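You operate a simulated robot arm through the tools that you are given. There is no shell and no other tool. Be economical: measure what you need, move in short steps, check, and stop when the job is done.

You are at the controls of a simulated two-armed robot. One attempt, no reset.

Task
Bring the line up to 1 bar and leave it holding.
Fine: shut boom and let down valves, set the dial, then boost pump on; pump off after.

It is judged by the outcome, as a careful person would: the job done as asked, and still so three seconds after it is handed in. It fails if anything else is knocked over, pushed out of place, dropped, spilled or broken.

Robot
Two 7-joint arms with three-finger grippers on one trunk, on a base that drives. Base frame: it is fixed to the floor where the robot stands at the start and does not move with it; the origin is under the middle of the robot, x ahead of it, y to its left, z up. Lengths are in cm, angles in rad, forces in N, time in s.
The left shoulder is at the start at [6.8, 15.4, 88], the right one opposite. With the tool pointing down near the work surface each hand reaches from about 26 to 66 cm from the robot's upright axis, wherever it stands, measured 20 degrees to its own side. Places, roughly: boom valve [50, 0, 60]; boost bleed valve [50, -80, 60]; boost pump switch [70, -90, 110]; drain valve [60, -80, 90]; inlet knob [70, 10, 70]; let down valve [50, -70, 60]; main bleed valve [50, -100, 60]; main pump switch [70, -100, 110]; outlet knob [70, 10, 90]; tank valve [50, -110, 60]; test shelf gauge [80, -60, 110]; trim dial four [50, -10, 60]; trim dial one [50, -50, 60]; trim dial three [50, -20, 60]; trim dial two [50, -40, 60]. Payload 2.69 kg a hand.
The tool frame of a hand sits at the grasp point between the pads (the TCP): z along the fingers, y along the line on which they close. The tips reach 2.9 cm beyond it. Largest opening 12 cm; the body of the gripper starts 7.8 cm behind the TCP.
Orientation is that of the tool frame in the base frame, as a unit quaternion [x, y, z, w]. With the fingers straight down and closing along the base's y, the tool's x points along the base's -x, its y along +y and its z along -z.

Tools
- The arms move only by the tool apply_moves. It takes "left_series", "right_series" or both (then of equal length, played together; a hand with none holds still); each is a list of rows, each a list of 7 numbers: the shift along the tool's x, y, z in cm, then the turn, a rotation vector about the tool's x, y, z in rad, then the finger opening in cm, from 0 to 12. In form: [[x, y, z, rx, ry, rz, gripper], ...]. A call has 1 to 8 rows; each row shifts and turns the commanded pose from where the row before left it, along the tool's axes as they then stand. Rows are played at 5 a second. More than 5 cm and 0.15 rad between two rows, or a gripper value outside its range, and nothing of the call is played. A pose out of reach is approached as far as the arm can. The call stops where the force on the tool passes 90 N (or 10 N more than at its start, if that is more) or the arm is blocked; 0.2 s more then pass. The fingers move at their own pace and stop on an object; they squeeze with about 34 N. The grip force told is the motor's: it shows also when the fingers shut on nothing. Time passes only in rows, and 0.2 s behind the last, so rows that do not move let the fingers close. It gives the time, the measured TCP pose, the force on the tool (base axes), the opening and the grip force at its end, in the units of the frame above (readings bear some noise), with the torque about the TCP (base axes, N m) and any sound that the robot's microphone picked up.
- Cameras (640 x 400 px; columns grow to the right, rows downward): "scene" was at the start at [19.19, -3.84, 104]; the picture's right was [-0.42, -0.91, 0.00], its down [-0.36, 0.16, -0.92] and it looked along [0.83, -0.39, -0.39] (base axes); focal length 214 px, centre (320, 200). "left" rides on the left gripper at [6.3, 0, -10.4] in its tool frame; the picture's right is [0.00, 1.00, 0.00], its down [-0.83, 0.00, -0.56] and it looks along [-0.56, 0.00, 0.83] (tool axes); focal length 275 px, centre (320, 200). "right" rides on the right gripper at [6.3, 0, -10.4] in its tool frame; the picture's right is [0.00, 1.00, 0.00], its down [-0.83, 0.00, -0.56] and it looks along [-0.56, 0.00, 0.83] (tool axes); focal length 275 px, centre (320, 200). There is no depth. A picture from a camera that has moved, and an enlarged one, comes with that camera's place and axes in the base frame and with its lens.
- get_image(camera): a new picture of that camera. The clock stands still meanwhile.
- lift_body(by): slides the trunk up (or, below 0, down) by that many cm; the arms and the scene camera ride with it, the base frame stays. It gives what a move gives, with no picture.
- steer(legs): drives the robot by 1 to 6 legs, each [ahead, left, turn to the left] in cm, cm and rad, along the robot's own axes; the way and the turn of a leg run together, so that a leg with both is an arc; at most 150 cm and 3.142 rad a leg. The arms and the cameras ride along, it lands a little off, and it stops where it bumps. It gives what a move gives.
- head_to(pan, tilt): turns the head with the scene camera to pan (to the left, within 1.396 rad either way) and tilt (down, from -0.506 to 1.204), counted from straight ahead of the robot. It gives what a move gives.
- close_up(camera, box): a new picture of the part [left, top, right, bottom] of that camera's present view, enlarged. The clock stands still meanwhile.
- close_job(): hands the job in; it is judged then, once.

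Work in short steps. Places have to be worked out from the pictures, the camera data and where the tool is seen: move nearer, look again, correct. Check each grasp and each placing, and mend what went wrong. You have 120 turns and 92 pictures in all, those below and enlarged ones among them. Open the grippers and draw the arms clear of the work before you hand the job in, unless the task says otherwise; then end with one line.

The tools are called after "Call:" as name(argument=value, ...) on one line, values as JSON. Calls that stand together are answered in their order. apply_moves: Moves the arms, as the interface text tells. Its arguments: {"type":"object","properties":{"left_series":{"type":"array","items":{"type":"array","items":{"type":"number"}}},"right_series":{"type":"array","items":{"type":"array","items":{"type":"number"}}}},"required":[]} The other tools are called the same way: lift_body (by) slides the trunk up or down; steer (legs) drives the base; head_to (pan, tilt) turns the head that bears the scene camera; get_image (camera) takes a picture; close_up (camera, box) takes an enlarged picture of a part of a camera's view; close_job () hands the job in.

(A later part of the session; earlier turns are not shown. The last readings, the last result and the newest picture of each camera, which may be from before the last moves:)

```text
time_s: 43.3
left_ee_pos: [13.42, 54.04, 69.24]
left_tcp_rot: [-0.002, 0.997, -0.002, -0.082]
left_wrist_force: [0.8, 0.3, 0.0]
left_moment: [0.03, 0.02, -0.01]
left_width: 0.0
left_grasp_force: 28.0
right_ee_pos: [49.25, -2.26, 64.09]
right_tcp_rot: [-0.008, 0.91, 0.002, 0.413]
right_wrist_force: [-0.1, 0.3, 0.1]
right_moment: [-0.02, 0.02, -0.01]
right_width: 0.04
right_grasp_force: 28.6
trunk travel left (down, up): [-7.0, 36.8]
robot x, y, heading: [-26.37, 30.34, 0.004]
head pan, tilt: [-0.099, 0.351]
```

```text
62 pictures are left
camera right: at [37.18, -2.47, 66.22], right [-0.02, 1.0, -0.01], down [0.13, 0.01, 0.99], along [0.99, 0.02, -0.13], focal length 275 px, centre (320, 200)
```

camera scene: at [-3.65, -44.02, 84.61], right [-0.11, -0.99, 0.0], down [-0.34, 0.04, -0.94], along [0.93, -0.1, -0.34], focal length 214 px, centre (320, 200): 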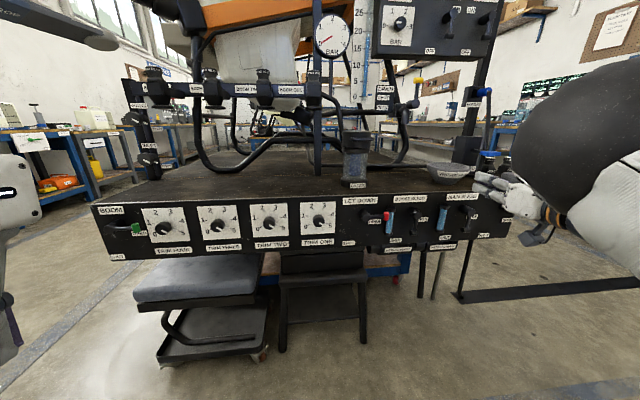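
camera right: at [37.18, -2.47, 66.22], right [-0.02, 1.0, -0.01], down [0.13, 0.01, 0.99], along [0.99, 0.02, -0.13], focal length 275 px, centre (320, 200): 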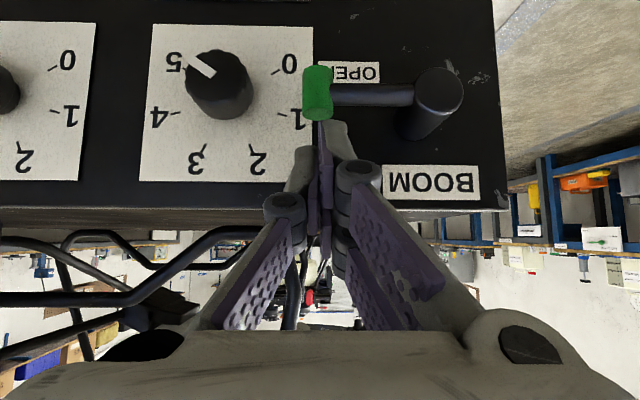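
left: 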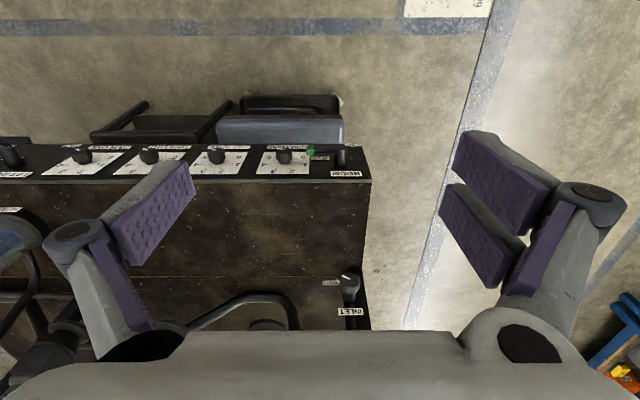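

I shift 1.4 cm left to match the earlier geometry, and repeat the press and sweep, then look without withdrawing after releasing sideways.

Call:
apply_moves(right_series=[[0, 1.3, 0, 0, 0, 0, 0], [0.75, -0.1, 0.66, 0, 0, 0, 0], [1.96, -0.2, 1.71, 0, 0, 0, 0], [0.9, 0.5, 0.79, 0, 0, 0, 0], [0.9, 0.6, 0.79, 0, 0, 0, 0], [1.13, 2.0, 0.99, 0, 0, 0, 0], [0.15, 1.0, 0.13, 0, 0, 0, 0], [0, -1.3, 0, 0, 0, 0, 0]])

Call:
get_image(camera="right")

```text
time_s: 45.1
left_ee_pos: [13.24, 53.85, 69.38]
left_tcp_rot: [-0.001, 0.997, -0.001, -0.082]
left_wrist_force: [-0.3, -0.5, 0.3]
left_moment: [-0.02, -0.01, 0.0]
left_width: 0.0
left_grasp_force: 28.3
right_ee_pos: [49.09, 1.42, 56.25]
right_tcp_rot: [-0.006, 0.911, 0.001, 0.412]
right_wrist_force: [-23.8, -26.2, 3.6]
right_moment: [0.53, -0.17, 0.0]
right_width: 0.0
right_grasp_force: 29.1
trunk travel left (down, up): [-7.0, 36.8]
robot x, y, heading: [-26.5, 30.23, 0.004]
head pan, tilt: [-0.099, 0.351]
```

```text
61 pictures are left
camera right: at [36.97, 1.22, 58.39], right [-0.01, 1.0, -0.01], down [0.13, 0.01, 0.99], along [0.99, 0.01, -0.13], focal length 275 px, centre (320, 200)
```

right: 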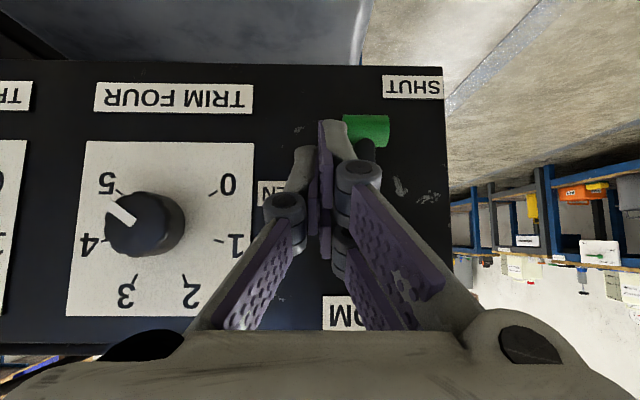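

Still in contact, with 26 N sideways; I ease off further right and look again.

Call:
apply_moves(right_series=[[0, -1, 0, 0, 0, 0, 0], [0, -1, 0, 0, 0, 0, 0], [0, 0, 0, 0, 0, 0, 0]])

Call:
get_image(camera="right")

```text
time_s: 45.9
left_ee_pos: [13.49, 54.08, 69.22]
left_tcp_rot: [-0.001, 0.997, -0.003, -0.083]
left_wrist_force: [0.5, -0.9, 0.5]
left_moment: [-0.01, 0.01, -0.01]
left_width: 0.0
left_grasp_force: 28.6
right_ee_pos: [49.32, -0.09, 56.26]
right_tcp_rot: [-0.007, 0.91, 0.003, 0.414]
right_wrist_force: [-0.9, -0.3, 0.1]
right_moment: [0.04, -0.01, 0.01]
right_width: 0.02
right_grasp_force: 28.1
trunk travel left (down, up): [-7.0, 36.8]
robot x, y, heading: [-26.61, 30.13, -0.001]
head pan, tilt: [-0.099, 0.351]
```

```text
60 pictures are left
camera right: at [37.32, -0.45, 58.42], right [-0.02, 1.0, 0.0], down [0.13, 0.01, 0.99], along [0.99, 0.02, -0.13], focal length 275 px, centre (320, 200)
```

right: 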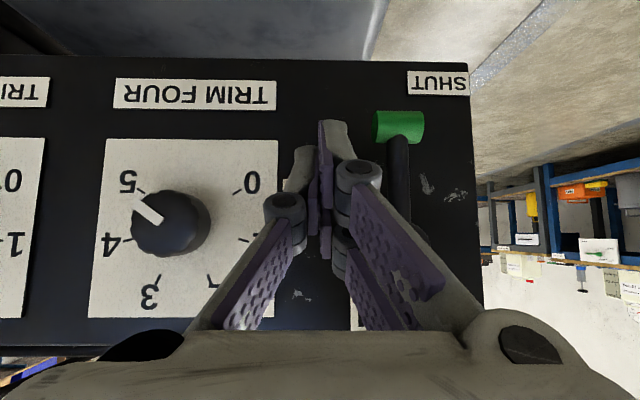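

The lever now rests down at SHUT with the hand clear. I withdraw by driving the base straight back.

Call:
steer(legs=[[-12, 0, 0]])

Call:
get_image(camera="right")

```text
time_s: 47.2
left_ee_pos: [1.47, 53.97, 69.29]
left_tcp_rot: [-0.001, 0.997, -0.002, -0.083]
left_wrist_force: [-0.2, 0.5, -0.3]
left_moment: [-0.02, 0.0, 0.0]
left_width: 0.0
left_grasp_force: 28.5
right_ee_pos: [37.46, -0.28, 56.25]
right_tcp_rot: [-0.008, 0.91, 0.003, 0.414]
right_wrist_force: [0.6, 0.4, -0.4]
right_moment: [0.01, -0.01, 0.0]
right_width: 0.0
right_grasp_force: 28.6
trunk travel left (down, up): [-7.0, 36.8]
robot x, y, heading: [-38.5, 30.18, 0.009]
head pan, tilt: [-0.099, 0.351]
```

```text
59 pictures are left
camera right: at [25.36, -0.55, 58.41], right [-0.02, 1.0, 0.0], down [0.13, 0.01, 0.99], along [0.99, 0.02, -0.13], focal length 275 px, centre (320, 200)
```

right: 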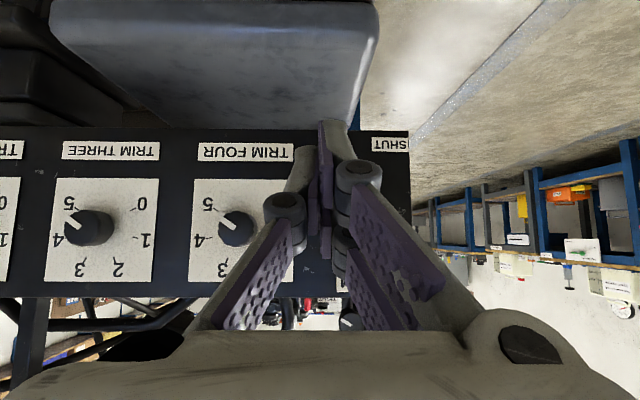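

Now for the shelf: the dial is at about [73,-76.7,112.8], boost switch near [72,-92,114]. I raise the trunk and drive in front of the shelf.

Call:
lift_body(by=32)

Call:
steer(legs=[[0, -70, 0]])

Call:
get_image(camera="scene")

```text
time_s: 50.3
left_ee_pos: [1.38, 53.98, 101.3]
left_tcp_rot: [-0.002, 0.997, -0.002, -0.082]
left_wrist_force: [0.1, 0.4, -0.7]
left_moment: [0.04, 0.01, 0.01]
left_width: 0.02
left_grasp_force: 28.6
right_ee_pos: [37.24, -0.34, 88.2]
right_tcp_rot: [-0.006, 0.91, 0.002, 0.415]
right_wrist_force: [-0.9, 0.1, -0.6]
right_moment: [-0.03, 0.03, 0.04]
right_width: 0.02
right_grasp_force: 28.8
trunk travel left (down, up): [-39.0, 4.8]
robot x, y, heading: [-38.86, 29.89, 0.003]
head pan, tilt: [-0.099, 0.351]
```

```text
time_s: 56.2
left_ee_pos: [1.47, -17.55, 101.4]
left_tcp_rot: [0.006, 0.997, -0.002, -0.083]
left_wrist_force: [-0.7, -0.8, -0.6]
left_moment: [0.02, 0.0, 0.0]
left_width: 0.0
left_grasp_force: 28.3
right_ee_pos: [36.33, -72.4, 88.37]
right_tcp_rot: [0.001, 0.909, -0.001, 0.416]
right_wrist_force: [0.3, 0.7, -0.6]
right_moment: [0.04, 0.0, 0.01]
right_width: 0.01
right_grasp_force: 29.4
trunk travel left (down, up): [-39.0, 4.8]
robot x, y, heading: [-39.09, -40.75, -0.017]
head pan, tilt: [-0.099, 0.351]
```

```text
58 pictures are left
camera scene: at [-24.19, -41.76, 119.63], right [-0.11, -0.99, 0.0], down [-0.34, 0.04, -0.94], along [0.93, -0.11, -0.34], focal length 214 px, centre (320, 200)
```

scene: 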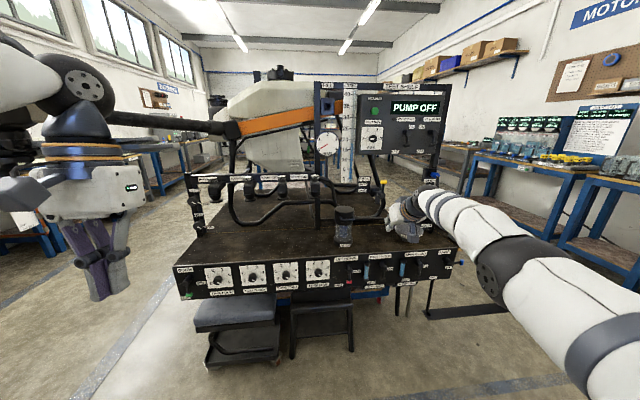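

Nice overview; enlarge the shelf and front panel to read labels and check both valves.

Call:
close_up(camera="scene", box=[310, 75, 454, 165])

Call:
close_up(camera="scene", box=[165, 230, 475, 330])

```text
4.44 times, centred on (382, 120) of scene
camera zoom: at [-24.19, -41.76, 119.63], right [-0.11, -0.99, 0.0], down [-0.34, 0.04, -0.94], along [0.93, -0.11, -0.34], focal length 953 px, centre (44, 556)
```

zoom: 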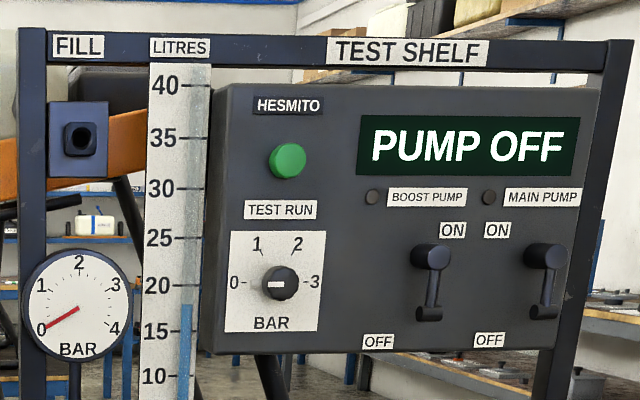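

```text
2.06 times, centred on (320, 280) of scene
camera zoom: at [-24.19, -41.76, 119.63], right [-0.11, -0.99, 0.0], down [-0.34, 0.04, -0.94], along [0.93, -0.11, -0.34], focal length 443 px, centre (320, 35)
```

zoom: 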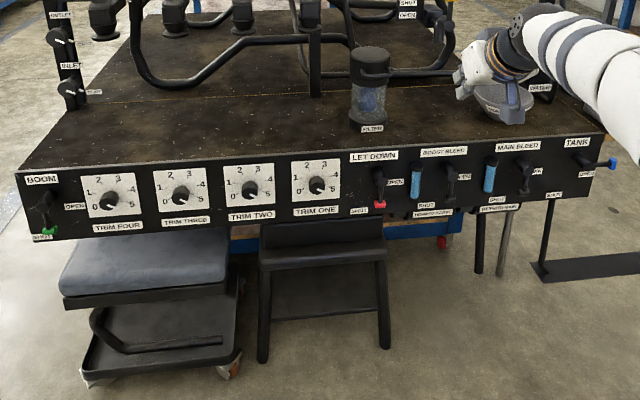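

Both valves show shut; dial at 0, pump off. I turn the right hand horizontal and raise it to shelf height.

Call:
apply_moves(right_series=[[0, 0, 0, 0, -0.142, 0, 0], [0, 0, 0, 0, -0.142, 0, 0], [0, 0, 0, 0, -0.142, 0, 0], [0, 0, 0, 0, -0.142, 0, 0], [0, 0, 0, 0, -0.142, 0, 3]])

Call:
apply_moves(right_series=[[-4.8, 0, 0, 0, 0, 0, 4], [-4.8, 0, 0, 0, 0, 0, 4], [-4.8, 0, 0, 0, 0, 0, 4], [-4.8, 0, 0, 0, 0, 0, 4], [-4.8, 0, 0, 0, 0, 0, 4]])

Call:
get_image(camera="right")

```text
time_s: 57.4
left_ee_pos: [1.4, -17.57, 101.31]
left_tcp_rot: [0.007, 0.997, -0.001, -0.082]
left_wrist_force: [0.1, 1.0, 0.0]
left_moment: [-0.02, -0.01, 0.0]
left_width: 0.0
left_grasp_force: 28.6
right_ee_pos: [36.41, -72.41, 88.33]
right_tcp_rot: [0.002, 0.708, -0.001, 0.706]
right_wrist_force: [0.0, 0.2, -0.1]
right_moment: [0.02, -0.01, 0.01]
right_width: 3.0
right_grasp_force: 0.1
trunk travel left (down, up): [-39.0, 4.8]
robot x, y, heading: [-39.11, -40.96, -0.016]
head pan, tilt: [-0.099, 0.351]
```

```text
time_s: 58.6
left_ee_pos: [1.44, -17.63, 101.25]
left_tcp_rot: [0.006, 0.997, -0.001, -0.083]
left_wrist_force: [-0.5, 0.4, 0.1]
left_moment: [-0.02, -0.01, 0.01]
left_width: 0.0
left_grasp_force: 28.3
right_ee_pos: [36.45, -72.48, 112.12]
right_tcp_rot: [-0.001, 0.708, 0.0, 0.706]
right_wrist_force: [0.3, -0.2, -0.1]
right_moment: [0.01, 0.03, 0.0]
right_width: 4.03
right_grasp_force: 0.1
trunk travel left (down, up): [-39.0, 4.8]
robot x, y, heading: [-38.87, -40.4, -0.013]
head pan, tilt: [-0.099, 0.351]
```

```text
55 pictures are left
camera right: at [25.87, -72.41, 105.91], right [0.0, 1.0, -0.01], down [-0.55, 0.01, 0.83], along [0.83, 0.0, 0.55], focal length 275 px, centre (320, 200)
```

right: 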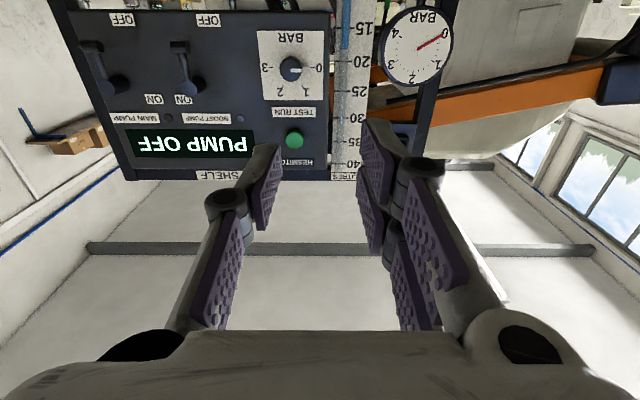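

Dial at about [73,-77,112.6]. Drive right 4.7 cm and forward 25 cm, fingers opened to 6.

Call:
steer(legs=[[0, -4.7, 0.013], [25, 0, 0]])

Call:
apply_moves(right_series=[[0, 0, 0, 0, 0, 0, 6], [0, 0, 0, 0, 0, 0, 6]])

Call:
get_image(camera="right")

Call:
get_image(camera="scene")

```text
time_s: 61.1
left_ee_pos: [25.94, -22.21, 101.34]
left_tcp_rot: [0.005, 0.997, -0.002, -0.083]
left_wrist_force: [0.3, 1.3, -0.2]
left_moment: [-0.01, 0.05, -0.01]
left_width: 0.0
left_grasp_force: 29.1
right_ee_pos: [61.1, -76.8, 112.1]
right_tcp_rot: [-0.002, 0.708, 0.001, 0.706]
right_wrist_force: [-0.7, -0.1, 0.4]
right_moment: [0.01, 0.01, 0.0]
right_width: 3.98
right_grasp_force: 0.1
trunk travel left (down, up): [-39.0, 4.8]
robot x, y, heading: [-14.23, -45.34, -0.004]
head pan, tilt: [-0.099, 0.351]
```

```text
time_s: 61.7
left_ee_pos: [25.88, -22.23, 101.27]
left_tcp_rot: [0.004, 0.997, -0.001, -0.083]
left_wrist_force: [0.1, -0.3, 0.2]
left_moment: [0.01, 0.02, 0.03]
left_width: 0.0
left_grasp_force: 28.1
right_ee_pos: [61.19, -76.88, 111.98]
right_tcp_rot: [-0.002, 0.708, 0.0, 0.706]
right_wrist_force: [-0.5, 0.3, -0.8]
right_moment: [0.05, 0.0, 0.0]
right_width: 6.01
right_grasp_force: 0.0
trunk travel left (down, up): [-39.0, 4.8]
robot x, y, heading: [-14.24, -45.75, -0.008]
head pan, tilt: [-0.099, 0.351]
```

```text
54 pictures are left
camera right: at [50.66, -76.96, 105.85], right [0.0, 1.0, -0.01], down [-0.55, 0.0, 0.83], along [0.83, 0.01, 0.55], focal length 275 px, centre (320, 200)
```

right: 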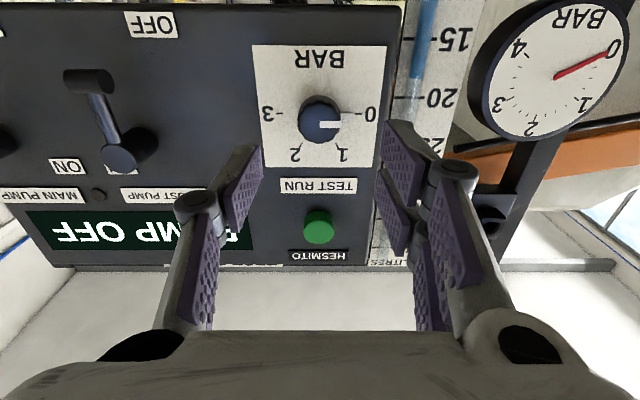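

```text
53 pictures are left
camera scene: at [0.4, -46.54, 119.63], right [-0.11, -0.99, 0.0], down [-0.34, 0.04, -0.94], along [0.93, -0.1, -0.34], focal length 214 px, centre (320, 200)
```

scene: 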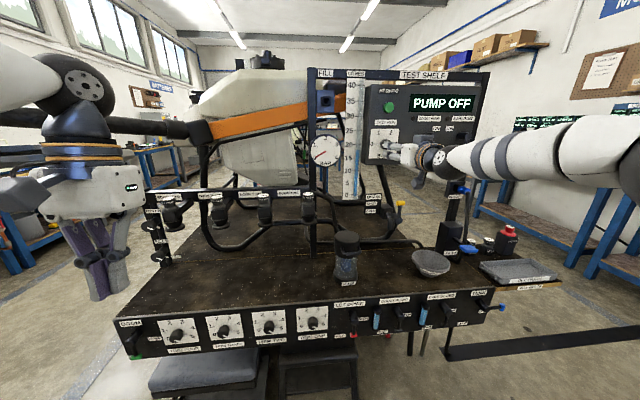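

Knob is centred between the fingers, about 0.6 cm higher. I raise slightly and advance 8 cm.

Call:
apply_moves(right_series=[[-0.6, 0, 0, 0, 0, 0, 6], [0, 0, 3, 0, 0, 0, 6], [0, 0, 3, 0, 0, 0, 6], [0, 0, 2, 0, 0, 0, 6]])

Call:
get_image(camera="right")

```text
time_s: 62.7
left_ee_pos: [25.97, -22.24, 101.24]
left_tcp_rot: [0.004, 0.997, -0.001, -0.083]
left_wrist_force: [0.6, 0.7, 0.0]
left_moment: [0.01, 0.03, -0.04]
left_width: 0.0
left_grasp_force: 28.2
right_ee_pos: [65.02, -76.96, 112.53]
right_tcp_rot: [-0.001, 0.709, 0.0, 0.705]
right_wrist_force: [-0.2, -0.7, 0.2]
right_moment: [-0.01, -0.03, -0.03]
right_width: 5.99
right_grasp_force: 0.0
right hand out of reach, approached as far as the arm can: row 3, 4
trunk travel left (down, up): [-39.0, 4.8]
robot x, y, heading: [-14.4, -45.52, -0.006]
head pan, tilt: [-0.099, 0.351]
```

```text
52 pictures are left
camera right: at [54.59, -77.1, 106.35], right [0.0, 1.0, -0.01], down [-0.55, 0.0, 0.83], along [0.83, 0.01, 0.55], focal length 275 px, centre (320, 200)
```

right: 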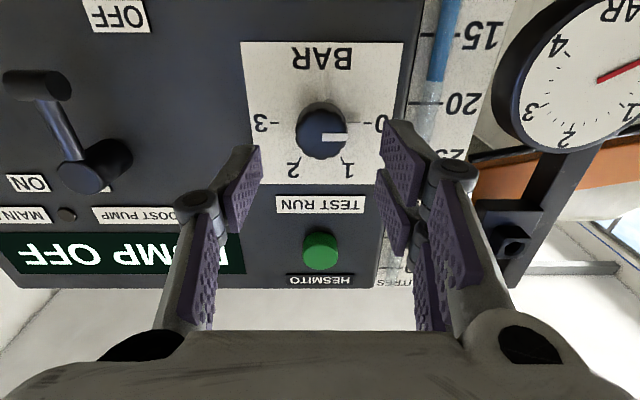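

At arm's reach limit; I pull the arm back 4 cm and drive the base forward 8 cm to gain room.

Call:
apply_moves(right_series=[[0, 0, -4, 0, 0, 0, 6], [0, 0, -3, 0, 0, 0, 6]])

Call:
steer(legs=[[10, 0, 0]])

Call:
get_image(camera="right")

```text
time_s: 63.3
left_ee_pos: [25.87, -22.29, 101.26]
left_tcp_rot: [0.004, 0.997, -0.001, -0.083]
left_wrist_force: [-0.9, -0.7, 0.8]
left_moment: [0.0, -0.02, -0.01]
left_width: 0.02
left_grasp_force: 28.5
right_ee_pos: [58.14, -77.17, 112.35]
right_tcp_rot: [-0.001, 0.708, 0.001, 0.706]
right_wrist_force: [-0.6, -0.6, -0.9]
right_moment: [-0.02, -0.02, -0.04]
right_width: 6.01
right_grasp_force: 0.0
trunk travel left (down, up): [-39.0, 4.8]
robot x, y, heading: [-14.31, -45.78, -0.007]
head pan, tilt: [-0.099, 0.351]
```

```text
time_s: 64.4
left_ee_pos: [36.07, -22.16, 101.23]
left_tcp_rot: [0.003, 0.997, -0.001, -0.083]
left_wrist_force: [0.3, -1.1, 0.2]
left_moment: [0.04, 0.0, 0.03]
left_width: 0.0
left_grasp_force: 28.3
right_ee_pos: [68.54, -76.91, 112.3]
right_tcp_rot: [-0.003, 0.709, 0.002, 0.705]
right_wrist_force: [0.2, 0.9, 0.3]
right_moment: [-0.02, -0.02, 0.0]
right_width: 6.0
right_grasp_force: 0.0
trunk travel left (down, up): [-39.0, 4.8]
robot x, y, heading: [-4.26, -46.0, -0.01]
head pan, tilt: [-0.099, 0.351]
```

```text
51 pictures are left
camera right: at [58.01, -77.08, 106.18], right [-0.01, 1.0, -0.01], down [-0.55, 0.0, 0.83], along [0.83, 0.01, 0.55], focal length 275 px, centre (320, 200)
```

right: 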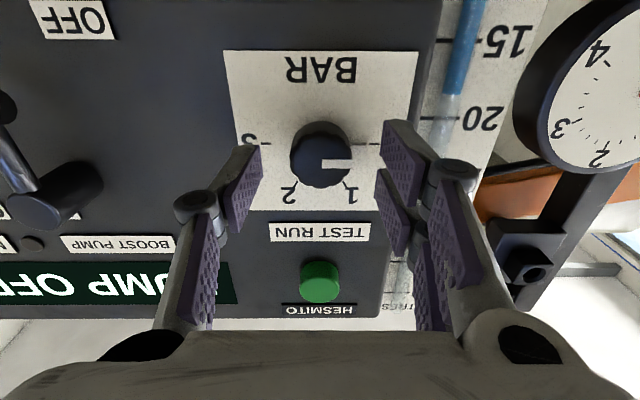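

Knob is centred. Advance 2.5 cm carefully and close on it.

Call:
apply_moves(right_series=[[0, 0, 1, 0, 0, 0, 6], [0, 0, 1, 0, 0, 0, 6], [0, 0, 0.6, 0, 0, 0, 6]])

Call:
get_image(camera="right")

```text
time_s: 65.2
left_ee_pos: [36.0, -22.16, 101.13]
left_tcp_rot: [0.002, 0.997, -0.001, -0.083]
left_wrist_force: [0.2, 1.1, -0.8]
left_moment: [0.02, -0.03, 0.02]
left_width: 0.0
left_grasp_force: 28.3
right_ee_pos: [70.93, -76.95, 112.49]
right_tcp_rot: [-0.004, 0.708, 0.003, 0.706]
right_wrist_force: [0.1, 0.0, -0.6]
right_moment: [0.03, -0.04, -0.03]
right_width: 5.99
right_grasp_force: 0.0
trunk travel left (down, up): [-39.0, 4.8]
robot x, y, heading: [-4.24, -45.72, -0.005]
head pan, tilt: [-0.099, 0.351]
```

```text
50 pictures are left
camera right: at [60.42, -76.99, 106.24], right [-0.01, 1.0, -0.01], down [-0.55, 0.0, 0.83], along [0.83, 0.01, 0.55], focal length 275 px, centre (320, 200)
```

right: 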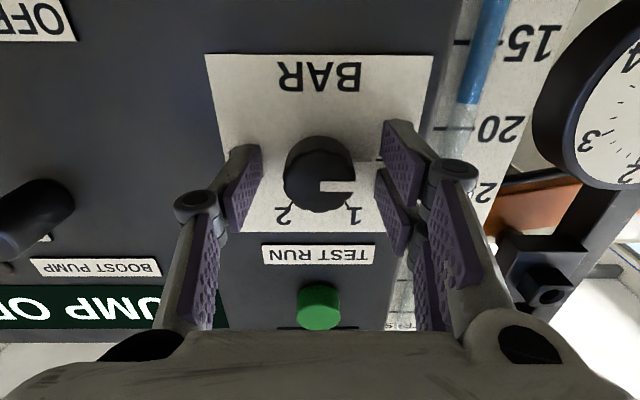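

Tips flank the knob down to near the plate. Closing on the knob.

Call:
apply_moves(right_series=[[0, 0, -0.3, 0, 0, 0, 4], [0, 0, 0, 0, 0, 0, 2], [0, 0, 0, 0, 0, 0, 2]])

Call:
get_image(camera="right")

```text
time_s: 66.0
left_ee_pos: [35.95, -22.14, 101.17]
left_tcp_rot: [0.003, 0.997, -0.002, -0.083]
left_wrist_force: [-0.5, -0.5, 0.6]
left_moment: [-0.01, -0.01, 0.0]
left_width: 0.0
left_grasp_force: 28.4
right_ee_pos: [70.6, -76.8, 112.47]
right_tcp_rot: [-0.003, 0.708, 0.002, 0.706]
right_wrist_force: [2.4, -3.4, 1.9]
right_moment: [0.0, -0.16, -0.23]
right_width: 3.25
right_grasp_force: 44.9
trunk travel left (down, up): [-39.0, 4.8]
robot x, y, heading: [-4.32, -45.32, -0.007]
head pan, tilt: [-0.099, 0.351]
```

```text
49 pictures are left
camera right: at [60.14, -77.06, 106.26], right [-0.01, 1.0, -0.01], down [-0.55, 0.0, 0.83], along [0.83, 0.01, 0.55], focal length 275 px, centre (320, 200)
```

right: 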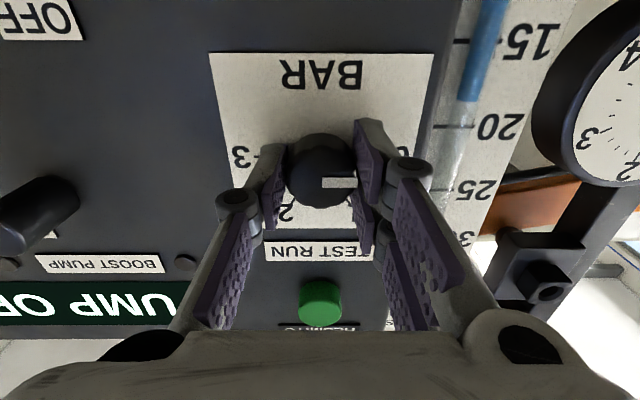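

Knob is gripped (3.25 cm). Roll clockwise 60° in 8 steps, from 0 toward 1.

Call:
apply_moves(right_series=[[0, 0, 0, 0, 0, 0.131, 2], [0, 0, 0, 0, 0, 0.131, 2], [0, 0, 0, 0, 0, 0.131, 2], [0, 0, 0, 0, 0, 0.131, 2], [0, 0, 0, 0, 0, 0.131, 2], [0, 0, 0, 0, 0, 0.131, 2], [0, 0, 0, 0, 0, 0.131, 2], [0, 0, 0, 0, 0, 0.131, 2]])

Call:
get_image(camera="right")

Call:
close_up(camera="scene", box=[310, 70, 500, 190])

```text
time_s: 67.8
left_ee_pos: [35.93, -22.15, 101.24]
left_tcp_rot: [0.003, 0.997, -0.002, -0.081]
left_wrist_force: [-0.3, 0.6, -0.7]
left_moment: [-0.04, 0.0, -0.03]
left_width: 0.0
left_grasp_force: 28.1
right_ee_pos: [70.65, -76.91, 112.48]
right_tcp_rot: [0.353, 0.615, 0.356, 0.609]
right_wrist_force: [-6.7, 1.2, -2.2]
right_moment: [-0.02, -0.36, -0.42]
right_width: 3.27
right_grasp_force: 45.1
trunk travel left (down, up): [-39.0, 4.8]
robot x, y, heading: [-3.98, -45.84, -0.007]
head pan, tilt: [-0.099, 0.351]
```

```text
48 pictures are left
camera right: at [60.11, -71.55, 109.39], right [0.0, 0.5, 0.86], down [-0.55, -0.72, 0.42], along [0.84, -0.47, 0.28], focal length 275 px, centre (320, 200)
```

right: 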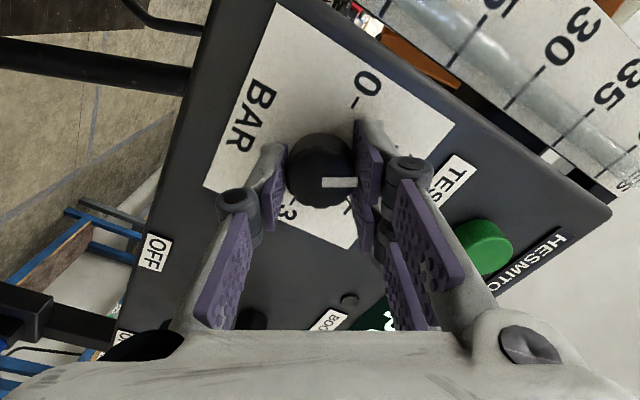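

```text
3.33 times, centred on (405, 130) of scene
camera zoom: at [10.47, -46.54, 119.63], right [-0.11, -0.99, 0.0], down [-0.34, 0.04, -0.94], along [0.93, -0.1, -0.34], focal length 715 px, centre (37, 433)
```

zoom: 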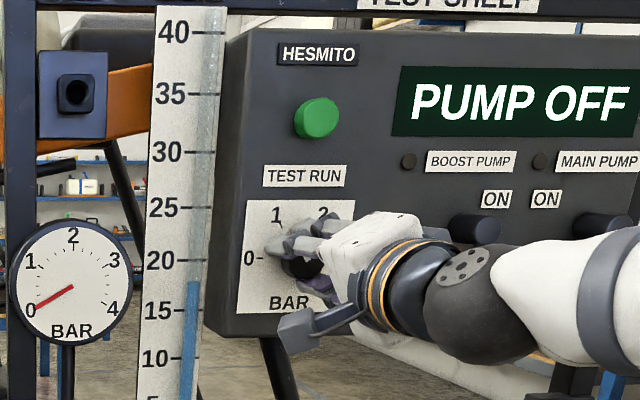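

The knob turned with the hand by 60°. I release, back out straight, and look at the pointer.

Call:
apply_moves(right_series=[[0, 0, 0, 0, 0, 0, 4], [0, 0, 0, 0, 0, 0, 6.5], [0, 0, -2, 0, 0, 0, 6.5], [0, 0, -4, 0, 0, 0, 6.5], [0, 0, -4, 0, 0, 0, 6.5]])

Call:
get_image(camera="right")

```text
time_s: 69.0
left_ee_pos: [35.86, -22.08, 101.24]
left_tcp_rot: [0.002, 0.997, -0.001, -0.082]
left_wrist_force: [-0.1, 0.5, -0.2]
left_moment: [0.03, -0.01, -0.03]
left_width: 0.0
left_grasp_force: 28.3
right_ee_pos: [60.58, -77.14, 112.41]
right_tcp_rot: [0.352, 0.615, 0.355, 0.61]
right_wrist_force: [-0.1, 0.3, 0.3]
right_moment: [0.0, -0.01, 0.01]
right_width: 6.48
right_grasp_force: 0.1
trunk travel left (down, up): [-39.0, 4.8]
robot x, y, heading: [-4.23, -45.11, -0.008]
head pan, tilt: [-0.099, 0.351]
```

```text
46 pictures are left
camera right: at [50.14, -71.68, 109.37], right [0.0, 0.5, 0.86], down [-0.55, -0.72, 0.42], along [0.84, -0.47, 0.28], focal length 275 px, centre (320, 200)
```

right: 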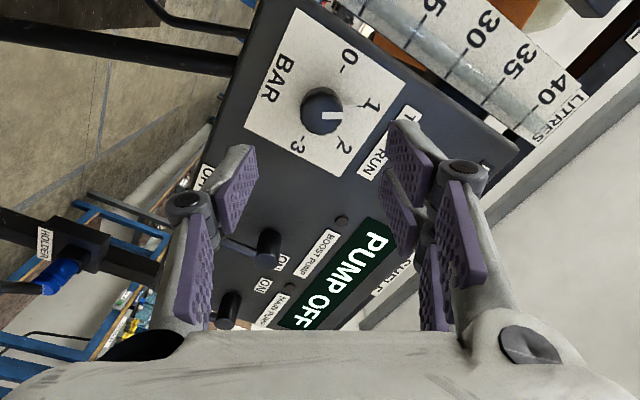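

Enlarge the dial to verify the pointer against the 1 tick.

Call:
close_up(camera="right", box=[240, 30, 416, 140])

```text
3.64 times, centred on (328, 85) of right
camera zoom: at [50.14, -71.68, 109.37], right [0.0, 0.5, 0.86], down [-0.55, -0.72, 0.42], along [0.84, -0.47, 0.28], focal length 1001 px, centre (291, 618)
```

zoom: 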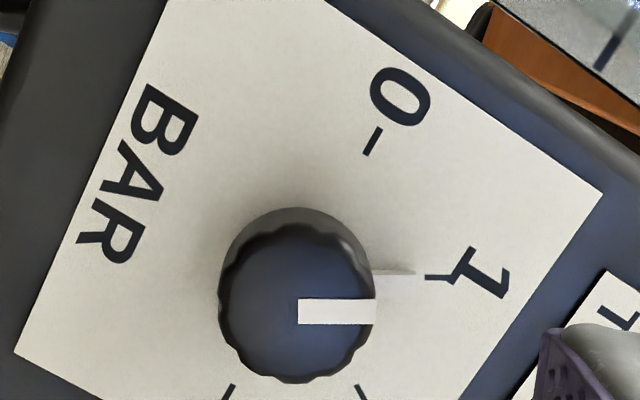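

The pointer lines up with the 1 tick. Now roll the hand back and close fingers, to inspect the boost switch.

Call:
apply_moves(right_series=[[0, 0, 0, 0, 0, -0.131, 4], [0, 0, 0, 0, 0, -0.131, 2], [0, 0, 0, 0, 0, -0.131, 0], [0, 0, 0, 0, 0, -0.131, 0], [0, 0, 0, 0, 0, -0.131, 0], [0, 0, 0, 0, 0, -0.131, 0], [0, 0, 0, 0, 0, -0.131, 0], [0, 0, 0, 0, 0, -0.131, 0]])

Call:
steer(legs=[[-3, 0, 0], [0, -16, 0]])

Call:
get_image(camera="right")

Call:
close_up(camera="scene", box=[270, 80, 460, 200])

```text
time_s: 70.8
left_ee_pos: [36.03, -22.08, 101.29]
left_tcp_rot: [0.002, 0.997, -0.002, -0.082]
left_wrist_force: [0.7, 0.4, 1.0]
left_moment: [-0.01, 0.02, 0.0]
left_width: 0.0
left_grasp_force: 28.3
right_ee_pos: [60.79, -76.97, 112.5]
right_tcp_rot: [-0.004, 0.709, 0.0, 0.706]
right_wrist_force: [-0.4, -0.7, 0.0]
right_moment: [0.0, -0.02, 0.05]
right_width: 0.0
right_grasp_force: 28.4
trunk travel left (down, up): [-39.0, 4.8]
robot x, y, heading: [-4.76, -45.6, -0.002]
head pan, tilt: [-0.099, 0.351]
```

```text
time_s: 73.1
left_ee_pos: [33.05, -37.83, 101.23]
left_tcp_rot: [0.001, 0.997, -0.002, -0.082]
left_wrist_force: [-0.5, 0.5, -0.6]
left_moment: [0.01, 0.04, 0.03]
left_width: 0.0
left_grasp_force: 28.7
right_ee_pos: [57.87, -92.74, 112.4]
right_tcp_rot: [-0.004, 0.708, 0.003, 0.706]
right_wrist_force: [-0.9, -0.8, 0.2]
right_moment: [0.01, 0.0, 0.0]
right_width: 0.0
right_grasp_force: 28.4
trunk travel left (down, up): [-39.0, 4.8]
robot x, y, heading: [-7.11, -61.93, -0.003]
head pan, tilt: [-0.099, 0.351]
```

```text
44 pictures are left
camera right: at [47.33, -92.95, 106.27], right [-0.01, 1.0, -0.01], down [-0.55, 0.0, 0.83], along [0.83, 0.01, 0.55], focal length 275 px, centre (320, 200)
```

right: 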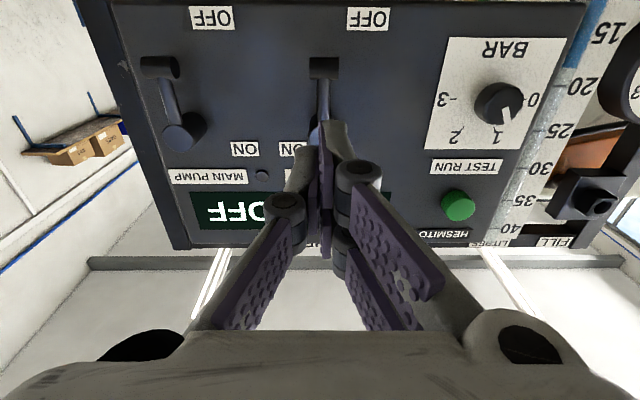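

```text
3.33 times, centred on (365, 140) of scene
camera zoom: at [7.53, -62.47, 119.63], right [-0.1, -0.99, 0.0], down [-0.34, 0.04, -0.94], along [0.93, -0.1, -0.34], focal length 715 px, centre (170, 400)
```

zoom: 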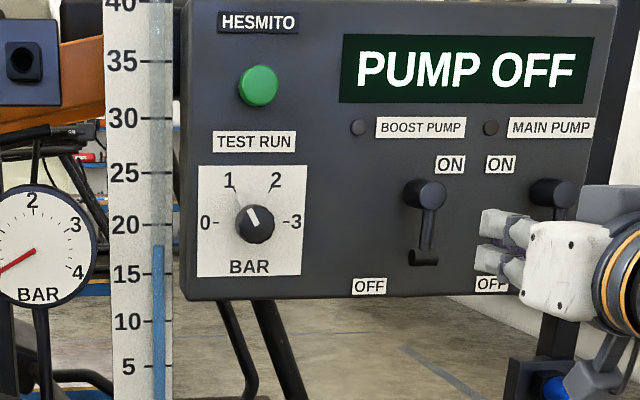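

Boost lever tip is at about [70,-92.4,109.6], pivot z≈115; the labels suggest ON is with the lever turned to the right. I position the closed fingers left of the lever and go in.

Call:
steer(legs=[[0, 4.2, 0], [6.5, 0, 0]])

Call:
apply_moves(right_series=[[1.8, 0, 0, 0, 0, 0, 0], [0, 0, 1, 0, 0, 0, 0]])

Call:
get_image(camera="right")

```text
time_s: 74.7
left_ee_pos: [39.39, -33.63, 101.26]
left_tcp_rot: [0.0, 0.997, -0.002, -0.083]
left_wrist_force: [0.3, 0.3, -0.6]
left_moment: [0.01, 0.04, -0.02]
left_width: 0.02
left_grasp_force: 28.9
right_ee_pos: [64.42, -88.45, 112.4]
right_tcp_rot: [-0.005, 0.709, 0.004, 0.706]
right_wrist_force: [1.1, -0.3, 0.0]
right_moment: [0.01, -0.04, 0.04]
right_width: 0.0
right_grasp_force: 28.2
trunk travel left (down, up): [-39.0, 4.8]
robot x, y, heading: [-0.79, -57.4, -0.001]
head pan, tilt: [-0.099, 0.351]
```

```text
time_s: 75.3
left_ee_pos: [39.35, -33.71, 101.24]
left_tcp_rot: [0.001, 0.997, -0.002, -0.081]
left_wrist_force: [-0.1, -0.3, 0.7]
left_moment: [-0.03, -0.02, 0.01]
left_width: 0.01
left_grasp_force: 28.8
right_ee_pos: [65.35, -88.59, 110.69]
right_tcp_rot: [-0.005, 0.708, 0.004, 0.706]
right_wrist_force: [-0.6, -0.4, 0.2]
right_moment: [-0.03, 0.04, 0.02]
right_width: 0.0
right_grasp_force: 28.8
trunk travel left (down, up): [-39.0, 4.8]
robot x, y, heading: [-0.93, -57.39, 0.001]
head pan, tilt: [-0.099, 0.351]
```

```text
42 pictures are left
camera right: at [54.88, -88.75, 104.55], right [-0.01, 1.0, -0.01], down [-0.55, 0.0, 0.83], along [0.83, 0.01, 0.55], focal length 275 px, centre (320, 200)
```

right: 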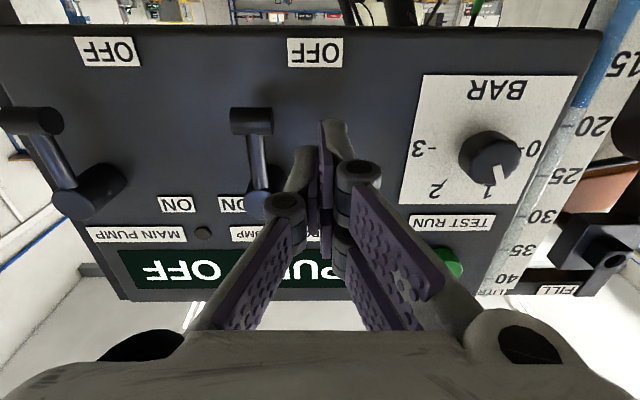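

Advance 3 cm and start pushing the lever rightwards, about 30°, then look.

Call:
apply_moves(right_series=[[0, 0, 3, 0, 0, 0, 0], [0.2, -1.9, 0, 0, 0, 0, 0], [0.2, -2.6, 0, 0, 0, 0, 0]])

Call:
get_image(camera="right")

```text
time_s: 76.1
left_ee_pos: [39.37, -33.74, 101.33]
left_tcp_rot: [0.001, 0.997, -0.002, -0.083]
left_wrist_force: [-0.4, -0.9, 0.3]
left_moment: [-0.01, 0.01, 0.0]
left_width: 0.01
left_grasp_force: 28.4
right_ee_pos: [68.35, -93.13, 110.42]
right_tcp_rot: [-0.005, 0.709, 0.004, 0.705]
right_wrist_force: [-0.3, -1.0, -0.4]
right_moment: [0.03, -0.01, -0.03]
right_width: 0.0
right_grasp_force: 27.8
trunk travel left (down, up): [-39.0, 4.8]
robot x, y, heading: [-0.61, -57.39, -0.004]
head pan, tilt: [-0.099, 0.351]
```

```text
41 pictures are left
camera right: at [57.89, -93.29, 104.18], right [-0.01, 1.0, -0.01], down [-0.55, 0.0, 0.83], along [0.83, 0.01, 0.55], focal length 275 px, centre (320, 200)
```

right: 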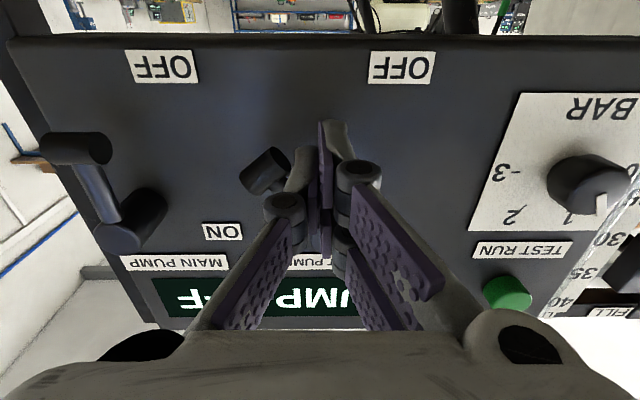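

The lever turns freely to the right with hardly any force. Continue the arc to 90°, watching the display.

Call:
apply_moves(right_series=[[-0.4, -1.2, 0, 0, 0, 0, 0], [-0.7, -1.2, 0, 0, 0, 0, 0], [-1.0, -0.8, 0, 0, 0, 0, 0], [-1.2, -0.6, 0, 0, 0, 0, 0]])

Call:
get_image(camera="right")

Call:
close_up(camera="scene", box=[230, 60, 480, 216])

```text
time_s: 77.1
left_ee_pos: [39.55, -33.65, 100.97]
left_tcp_rot: [-0.001, 0.996, -0.003, -0.084]
left_wrist_force: [0.0, -0.6, -0.2]
left_moment: [-0.03, 0.0, 0.03]
left_width: 0.0
left_grasp_force: 28.3
right_ee_pos: [68.85, -96.63, 112.3]
right_tcp_rot: [-0.006, 0.718, 0.003, 0.696]
right_wrist_force: [-14.2, 13.5, -39.0]
right_moment: [-0.35, 0.38, 0.28]
right_width: 0.59
right_grasp_force: 28.7
trunk travel left (down, up): [-39.0, 4.8]
robot x, y, heading: [-1.13, -57.74, 0.0]
head pan, tilt: [-0.099, 0.351]
```

```text
40 pictures are left
camera right: at [58.18, -96.84, 106.46], right [-0.02, 1.0, -0.01], down [-0.53, 0.0, 0.85], along [0.85, 0.02, 0.53], focal length 275 px, centre (320, 200)
```

right: 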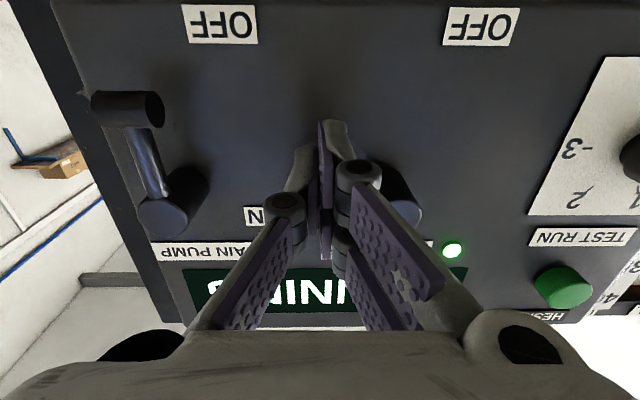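

```text
2.56 times, centred on (355, 138) of scene
camera zoom: at [14.29, -58.22, 119.49], right [-0.1, -0.99, 0.0], down [-0.34, 0.03, -0.94], along [0.93, -0.09, -0.35], focal length 549 px, centre (230, 359)
```

zoom: 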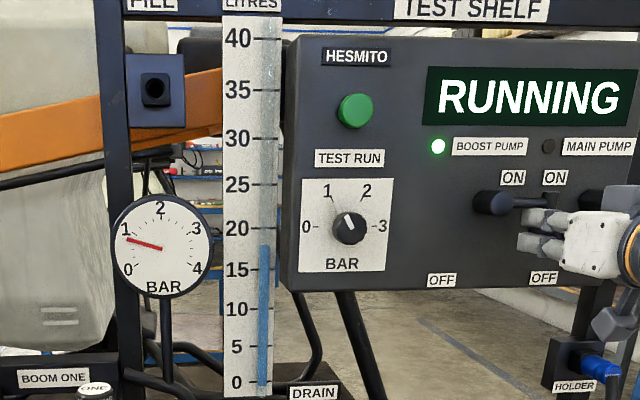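

The boost pump is running and the gauge is already near 1. I relax the contact, wait a second and check the gauge.

Call:
apply_moves(right_series=[[1.5, 0, 0, 0, 0, 0, 0], [0.5, 0, 0, 0, 0, 0, 0], [0, 0, 0, 0, 0, 0, 0], [0, 0, 0, 0, 0, 0, 0], [0, 0, 0, 0, 0, 0, 0]])

Call:
close_up(camera="scene", box=[265, 125, 325, 175])

Call:
get_image(camera="right")

```text
time_s: 78.3
left_ee_pos: [39.47, -33.59, 101.25]
left_tcp_rot: [0.001, 0.997, -0.003, -0.082]
left_wrist_force: [0.3, -0.4, -0.1]
left_moment: [-0.02, 0.02, -0.04]
left_width: 0.01
left_grasp_force: 28.2
right_ee_pos: [68.65, -96.88, 111.73]
right_tcp_rot: [-0.004, 0.708, 0.003, 0.707]
right_wrist_force: [-0.6, 0.4, 0.6]
right_moment: [0.0, 0.01, -0.02]
right_width: 0.0
right_grasp_force: 28.8
trunk travel left (down, up): [-39.0, 4.8]
robot x, y, heading: [-0.72, -57.39, 0.002]
head pan, tilt: [-0.099, 0.351]
```

```text
8.00 times, centred on (295, 150) of scene
camera zoom: at [14.06, -58.24, 119.63], right [-0.1, -0.99, 0.0], down [-0.34, 0.03, -0.94], along [0.93, -0.09, -0.34], focal length 1716 px, centre (520, 600)
```

zoom: 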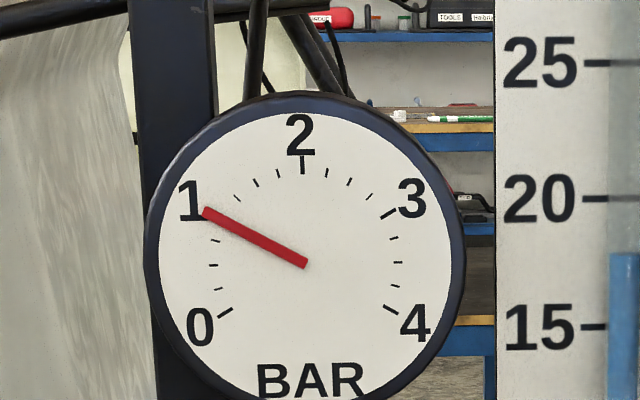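

```text
37 pictures are left
camera right: at [58.06, -97.07, 105.47], right [-0.01, 1.0, -0.01], down [-0.55, 0.0, 0.83], along [0.83, 0.01, 0.55], focal length 275 px, centre (320, 200)
```

right: 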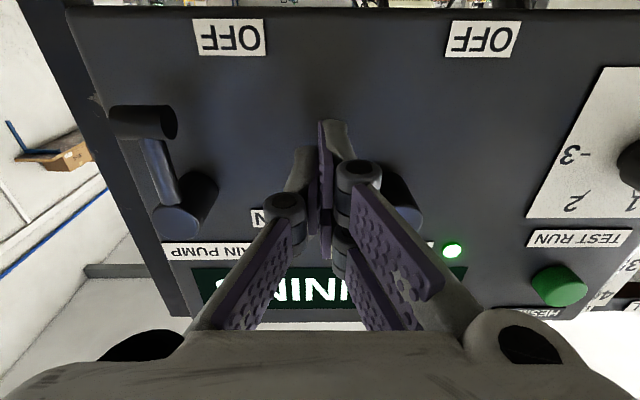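

Gauge reads 1. I pull out, go up over the lever, and prepare to push it back down.

Call:
apply_moves(right_series=[[0.5, 0, -1, 0, 0, 0, 0], [0, 0, -4.5, 0, 0, 0, 0], [-4.5, 0, 0, 0, 0, 0, 0], [-3.5, 0.6, 0, 0, 0, 0, 0]])

Call:
get_image(camera="right")

Call:
close_up(camera="scene", box=[230, 60, 480, 216])

```text
time_s: 79.3
left_ee_pos: [39.37, -33.64, 101.29]
left_tcp_rot: [0.001, 0.997, -0.002, -0.082]
left_wrist_force: [-0.6, 0.4, 0.8]
left_moment: [0.02, -0.04, 0.0]
left_width: 0.0
left_grasp_force: 29.2
right_ee_pos: [63.16, -96.29, 119.34]
right_tcp_rot: [-0.004, 0.708, 0.004, 0.706]
right_wrist_force: [-0.3, 0.2, 0.0]
right_moment: [-0.01, 0.05, 0.02]
right_width: 0.0
right_grasp_force: 28.4
trunk travel left (down, up): [-39.0, 4.8]
robot x, y, heading: [-1.13, -57.12, -0.008]
head pan, tilt: [-0.099, 0.351]
```

```text
36 pictures are left
camera right: at [52.73, -96.46, 113.07], right [-0.01, 1.0, 0.0], down [-0.55, 0.0, 0.83], along [0.83, 0.01, 0.55], focal length 275 px, centre (320, 200)
```

right: 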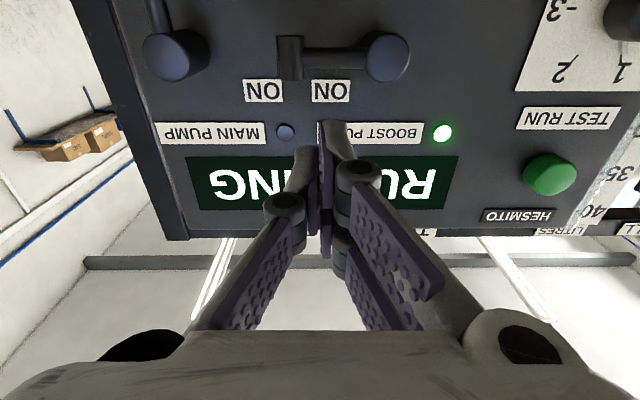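

```text
2.56 times, centred on (355, 138) of scene
camera zoom: at [14.02, -58.23, 119.64], right [-0.1, -0.99, 0.0], down [-0.34, 0.03, -0.94], along [0.93, -0.09, -0.34], focal length 549 px, centre (230, 359)
```

zoom: 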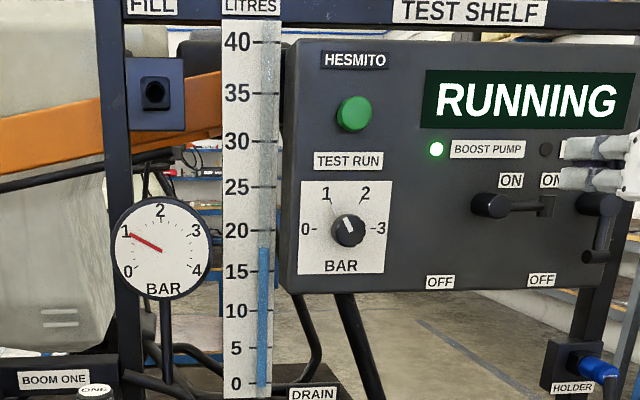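

Steady at 1 bar, lever horizontal. I advance above the lever and sweep it down to OFF.

Call:
apply_moves(right_series=[[0, -0.4, 2.6, 0, 0, 0, 0], [0, 0, 2.6, 0, 0, 0, 0], [2.6, 0, 0, 0, 0, 0, 0], [2.5, -0.2, 0, 0, 0, 0, 0], [2.3, 1.0, 0, 0, 0, 0, 0], [1.5, 2.1, 0, 0, 0, 0, 0], [0.1, 0.6, 0, 0, 0, 0, 0]])

Call:
get_image(camera="right")

Call:
close_up(camera="scene", box=[230, 60, 480, 216])

```text
time_s: 80.9
left_ee_pos: [38.79, -33.75, 101.32]
left_tcp_rot: [0.001, 0.997, -0.002, -0.08]
left_wrist_force: [-0.1, 0.7, 0.2]
left_moment: [0.0, -0.02, 0.0]
left_width: 0.0
left_grasp_force: 28.9
right_ee_pos: [67.33, -93.26, 110.01]
right_tcp_rot: [-0.006, 0.71, 0.004, 0.704]
right_wrist_force: [-51.3, -5.5, 9.6]
right_moment: [0.02, -0.05, -0.1]
right_width: 0.56
right_grasp_force: 28.5
trunk travel left (down, up): [-39.0, 4.8]
robot x, y, heading: [-1.14, -57.49, -0.003]
head pan, tilt: [-0.099, 0.351]
```

```text
34 pictures are left
camera right: at [56.81, -93.45, 103.75], right [-0.01, 1.0, -0.01], down [-0.55, 0.0, 0.84], along [0.84, 0.01, 0.55], focal length 275 px, centre (320, 200)
```

right: 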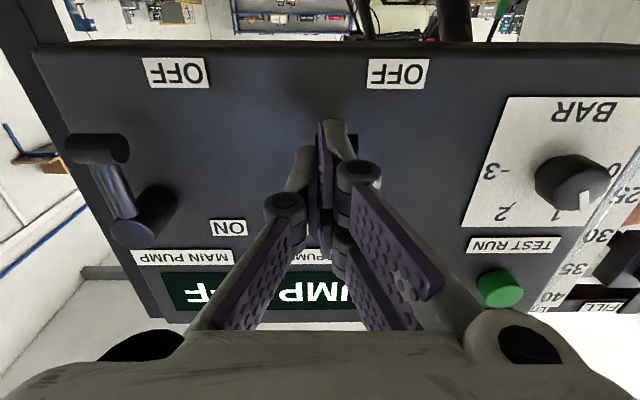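

```text
2.56 times, centred on (355, 138) of scene
camera zoom: at [13.2, -58.29, 119.65], right [-0.1, -0.99, 0.0], down [-0.34, 0.04, -0.94], along [0.94, -0.1, -0.34], focal length 549 px, centre (230, 359)
```

zoom: 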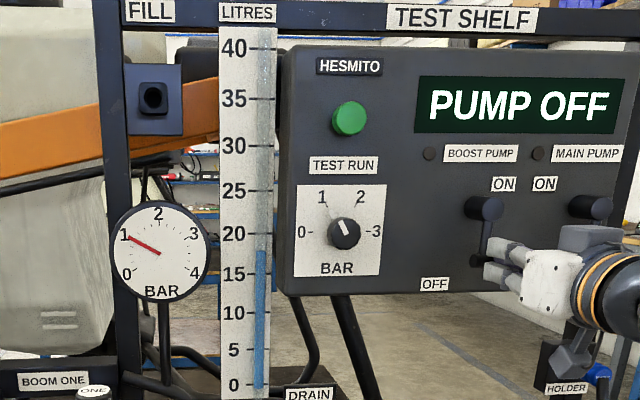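

PUMP OFF and gauge holds at 1. The tip is pressing on the handle's front (51 N), so I back out straight.

Call:
apply_moves(right_series=[[0, 0, -1.5, 0, 0, 0, 0], [0, 0, -4, 0, 0, 0, 0], [0, 0, -4, 0, 0, 0, 0]])

Call:
steer(legs=[[-35, 0, 0]])

Call:
get_image(camera="scene")

```text
time_s: 81.7
left_ee_pos: [39.29, -33.87, 101.37]
left_tcp_rot: [0.0, 0.997, -0.002, -0.084]
left_wrist_force: [0.4, -0.1, 0.4]
left_moment: [0.02, 0.0, 0.03]
left_width: 0.0
left_grasp_force: 28.3
right_ee_pos: [58.39, -93.42, 110.04]
right_tcp_rot: [-0.004, 0.708, 0.004, 0.706]
right_wrist_force: [-0.1, 0.0, 0.7]
right_moment: [-0.02, 0.0, 0.02]
right_width: 0.0
right_grasp_force: 29.1
trunk travel left (down, up): [-39.0, 4.8]
robot x, y, heading: [-0.59, -57.31, 0.004]
head pan, tilt: [-0.099, 0.351]
```

```text
time_s: 84.0
left_ee_pos: [3.86, -33.74, 101.2]
left_tcp_rot: [0.003, 0.997, -0.003, -0.081]
left_wrist_force: [-0.5, -0.5, 0.0]
left_moment: [-0.02, -0.03, 0.03]
left_width: 0.0
left_grasp_force: 28.2
right_ee_pos: [22.83, -93.59, 110.36]
right_tcp_rot: [-0.003, 0.708, 0.002, 0.706]
right_wrist_force: [0.0, -1.7, -0.2]
right_moment: [0.0, 0.01, 0.02]
right_width: 0.01
right_grasp_force: 28.8
trunk travel left (down, up): [-39.0, 4.8]
robot x, y, heading: [-36.36, -57.14, -0.005]
head pan, tilt: [-0.099, 0.351]
```

```text
32 pictures are left
camera scene: at [-21.47, -58.19, 119.64], right [-0.11, -0.99, 0.0], down [-0.34, 0.04, -0.94], along [0.93, -0.1, -0.34], focal length 214 px, centre (320, 200)
```

scene: 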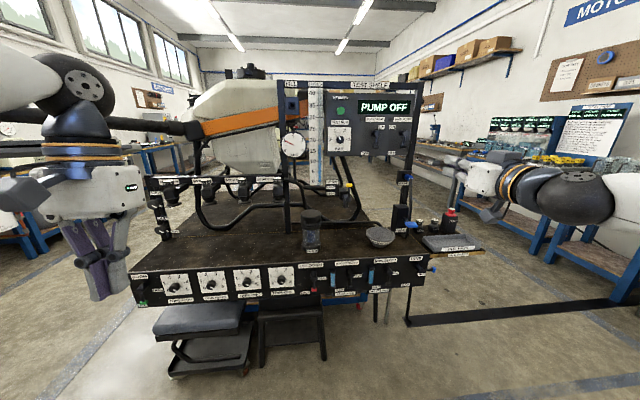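

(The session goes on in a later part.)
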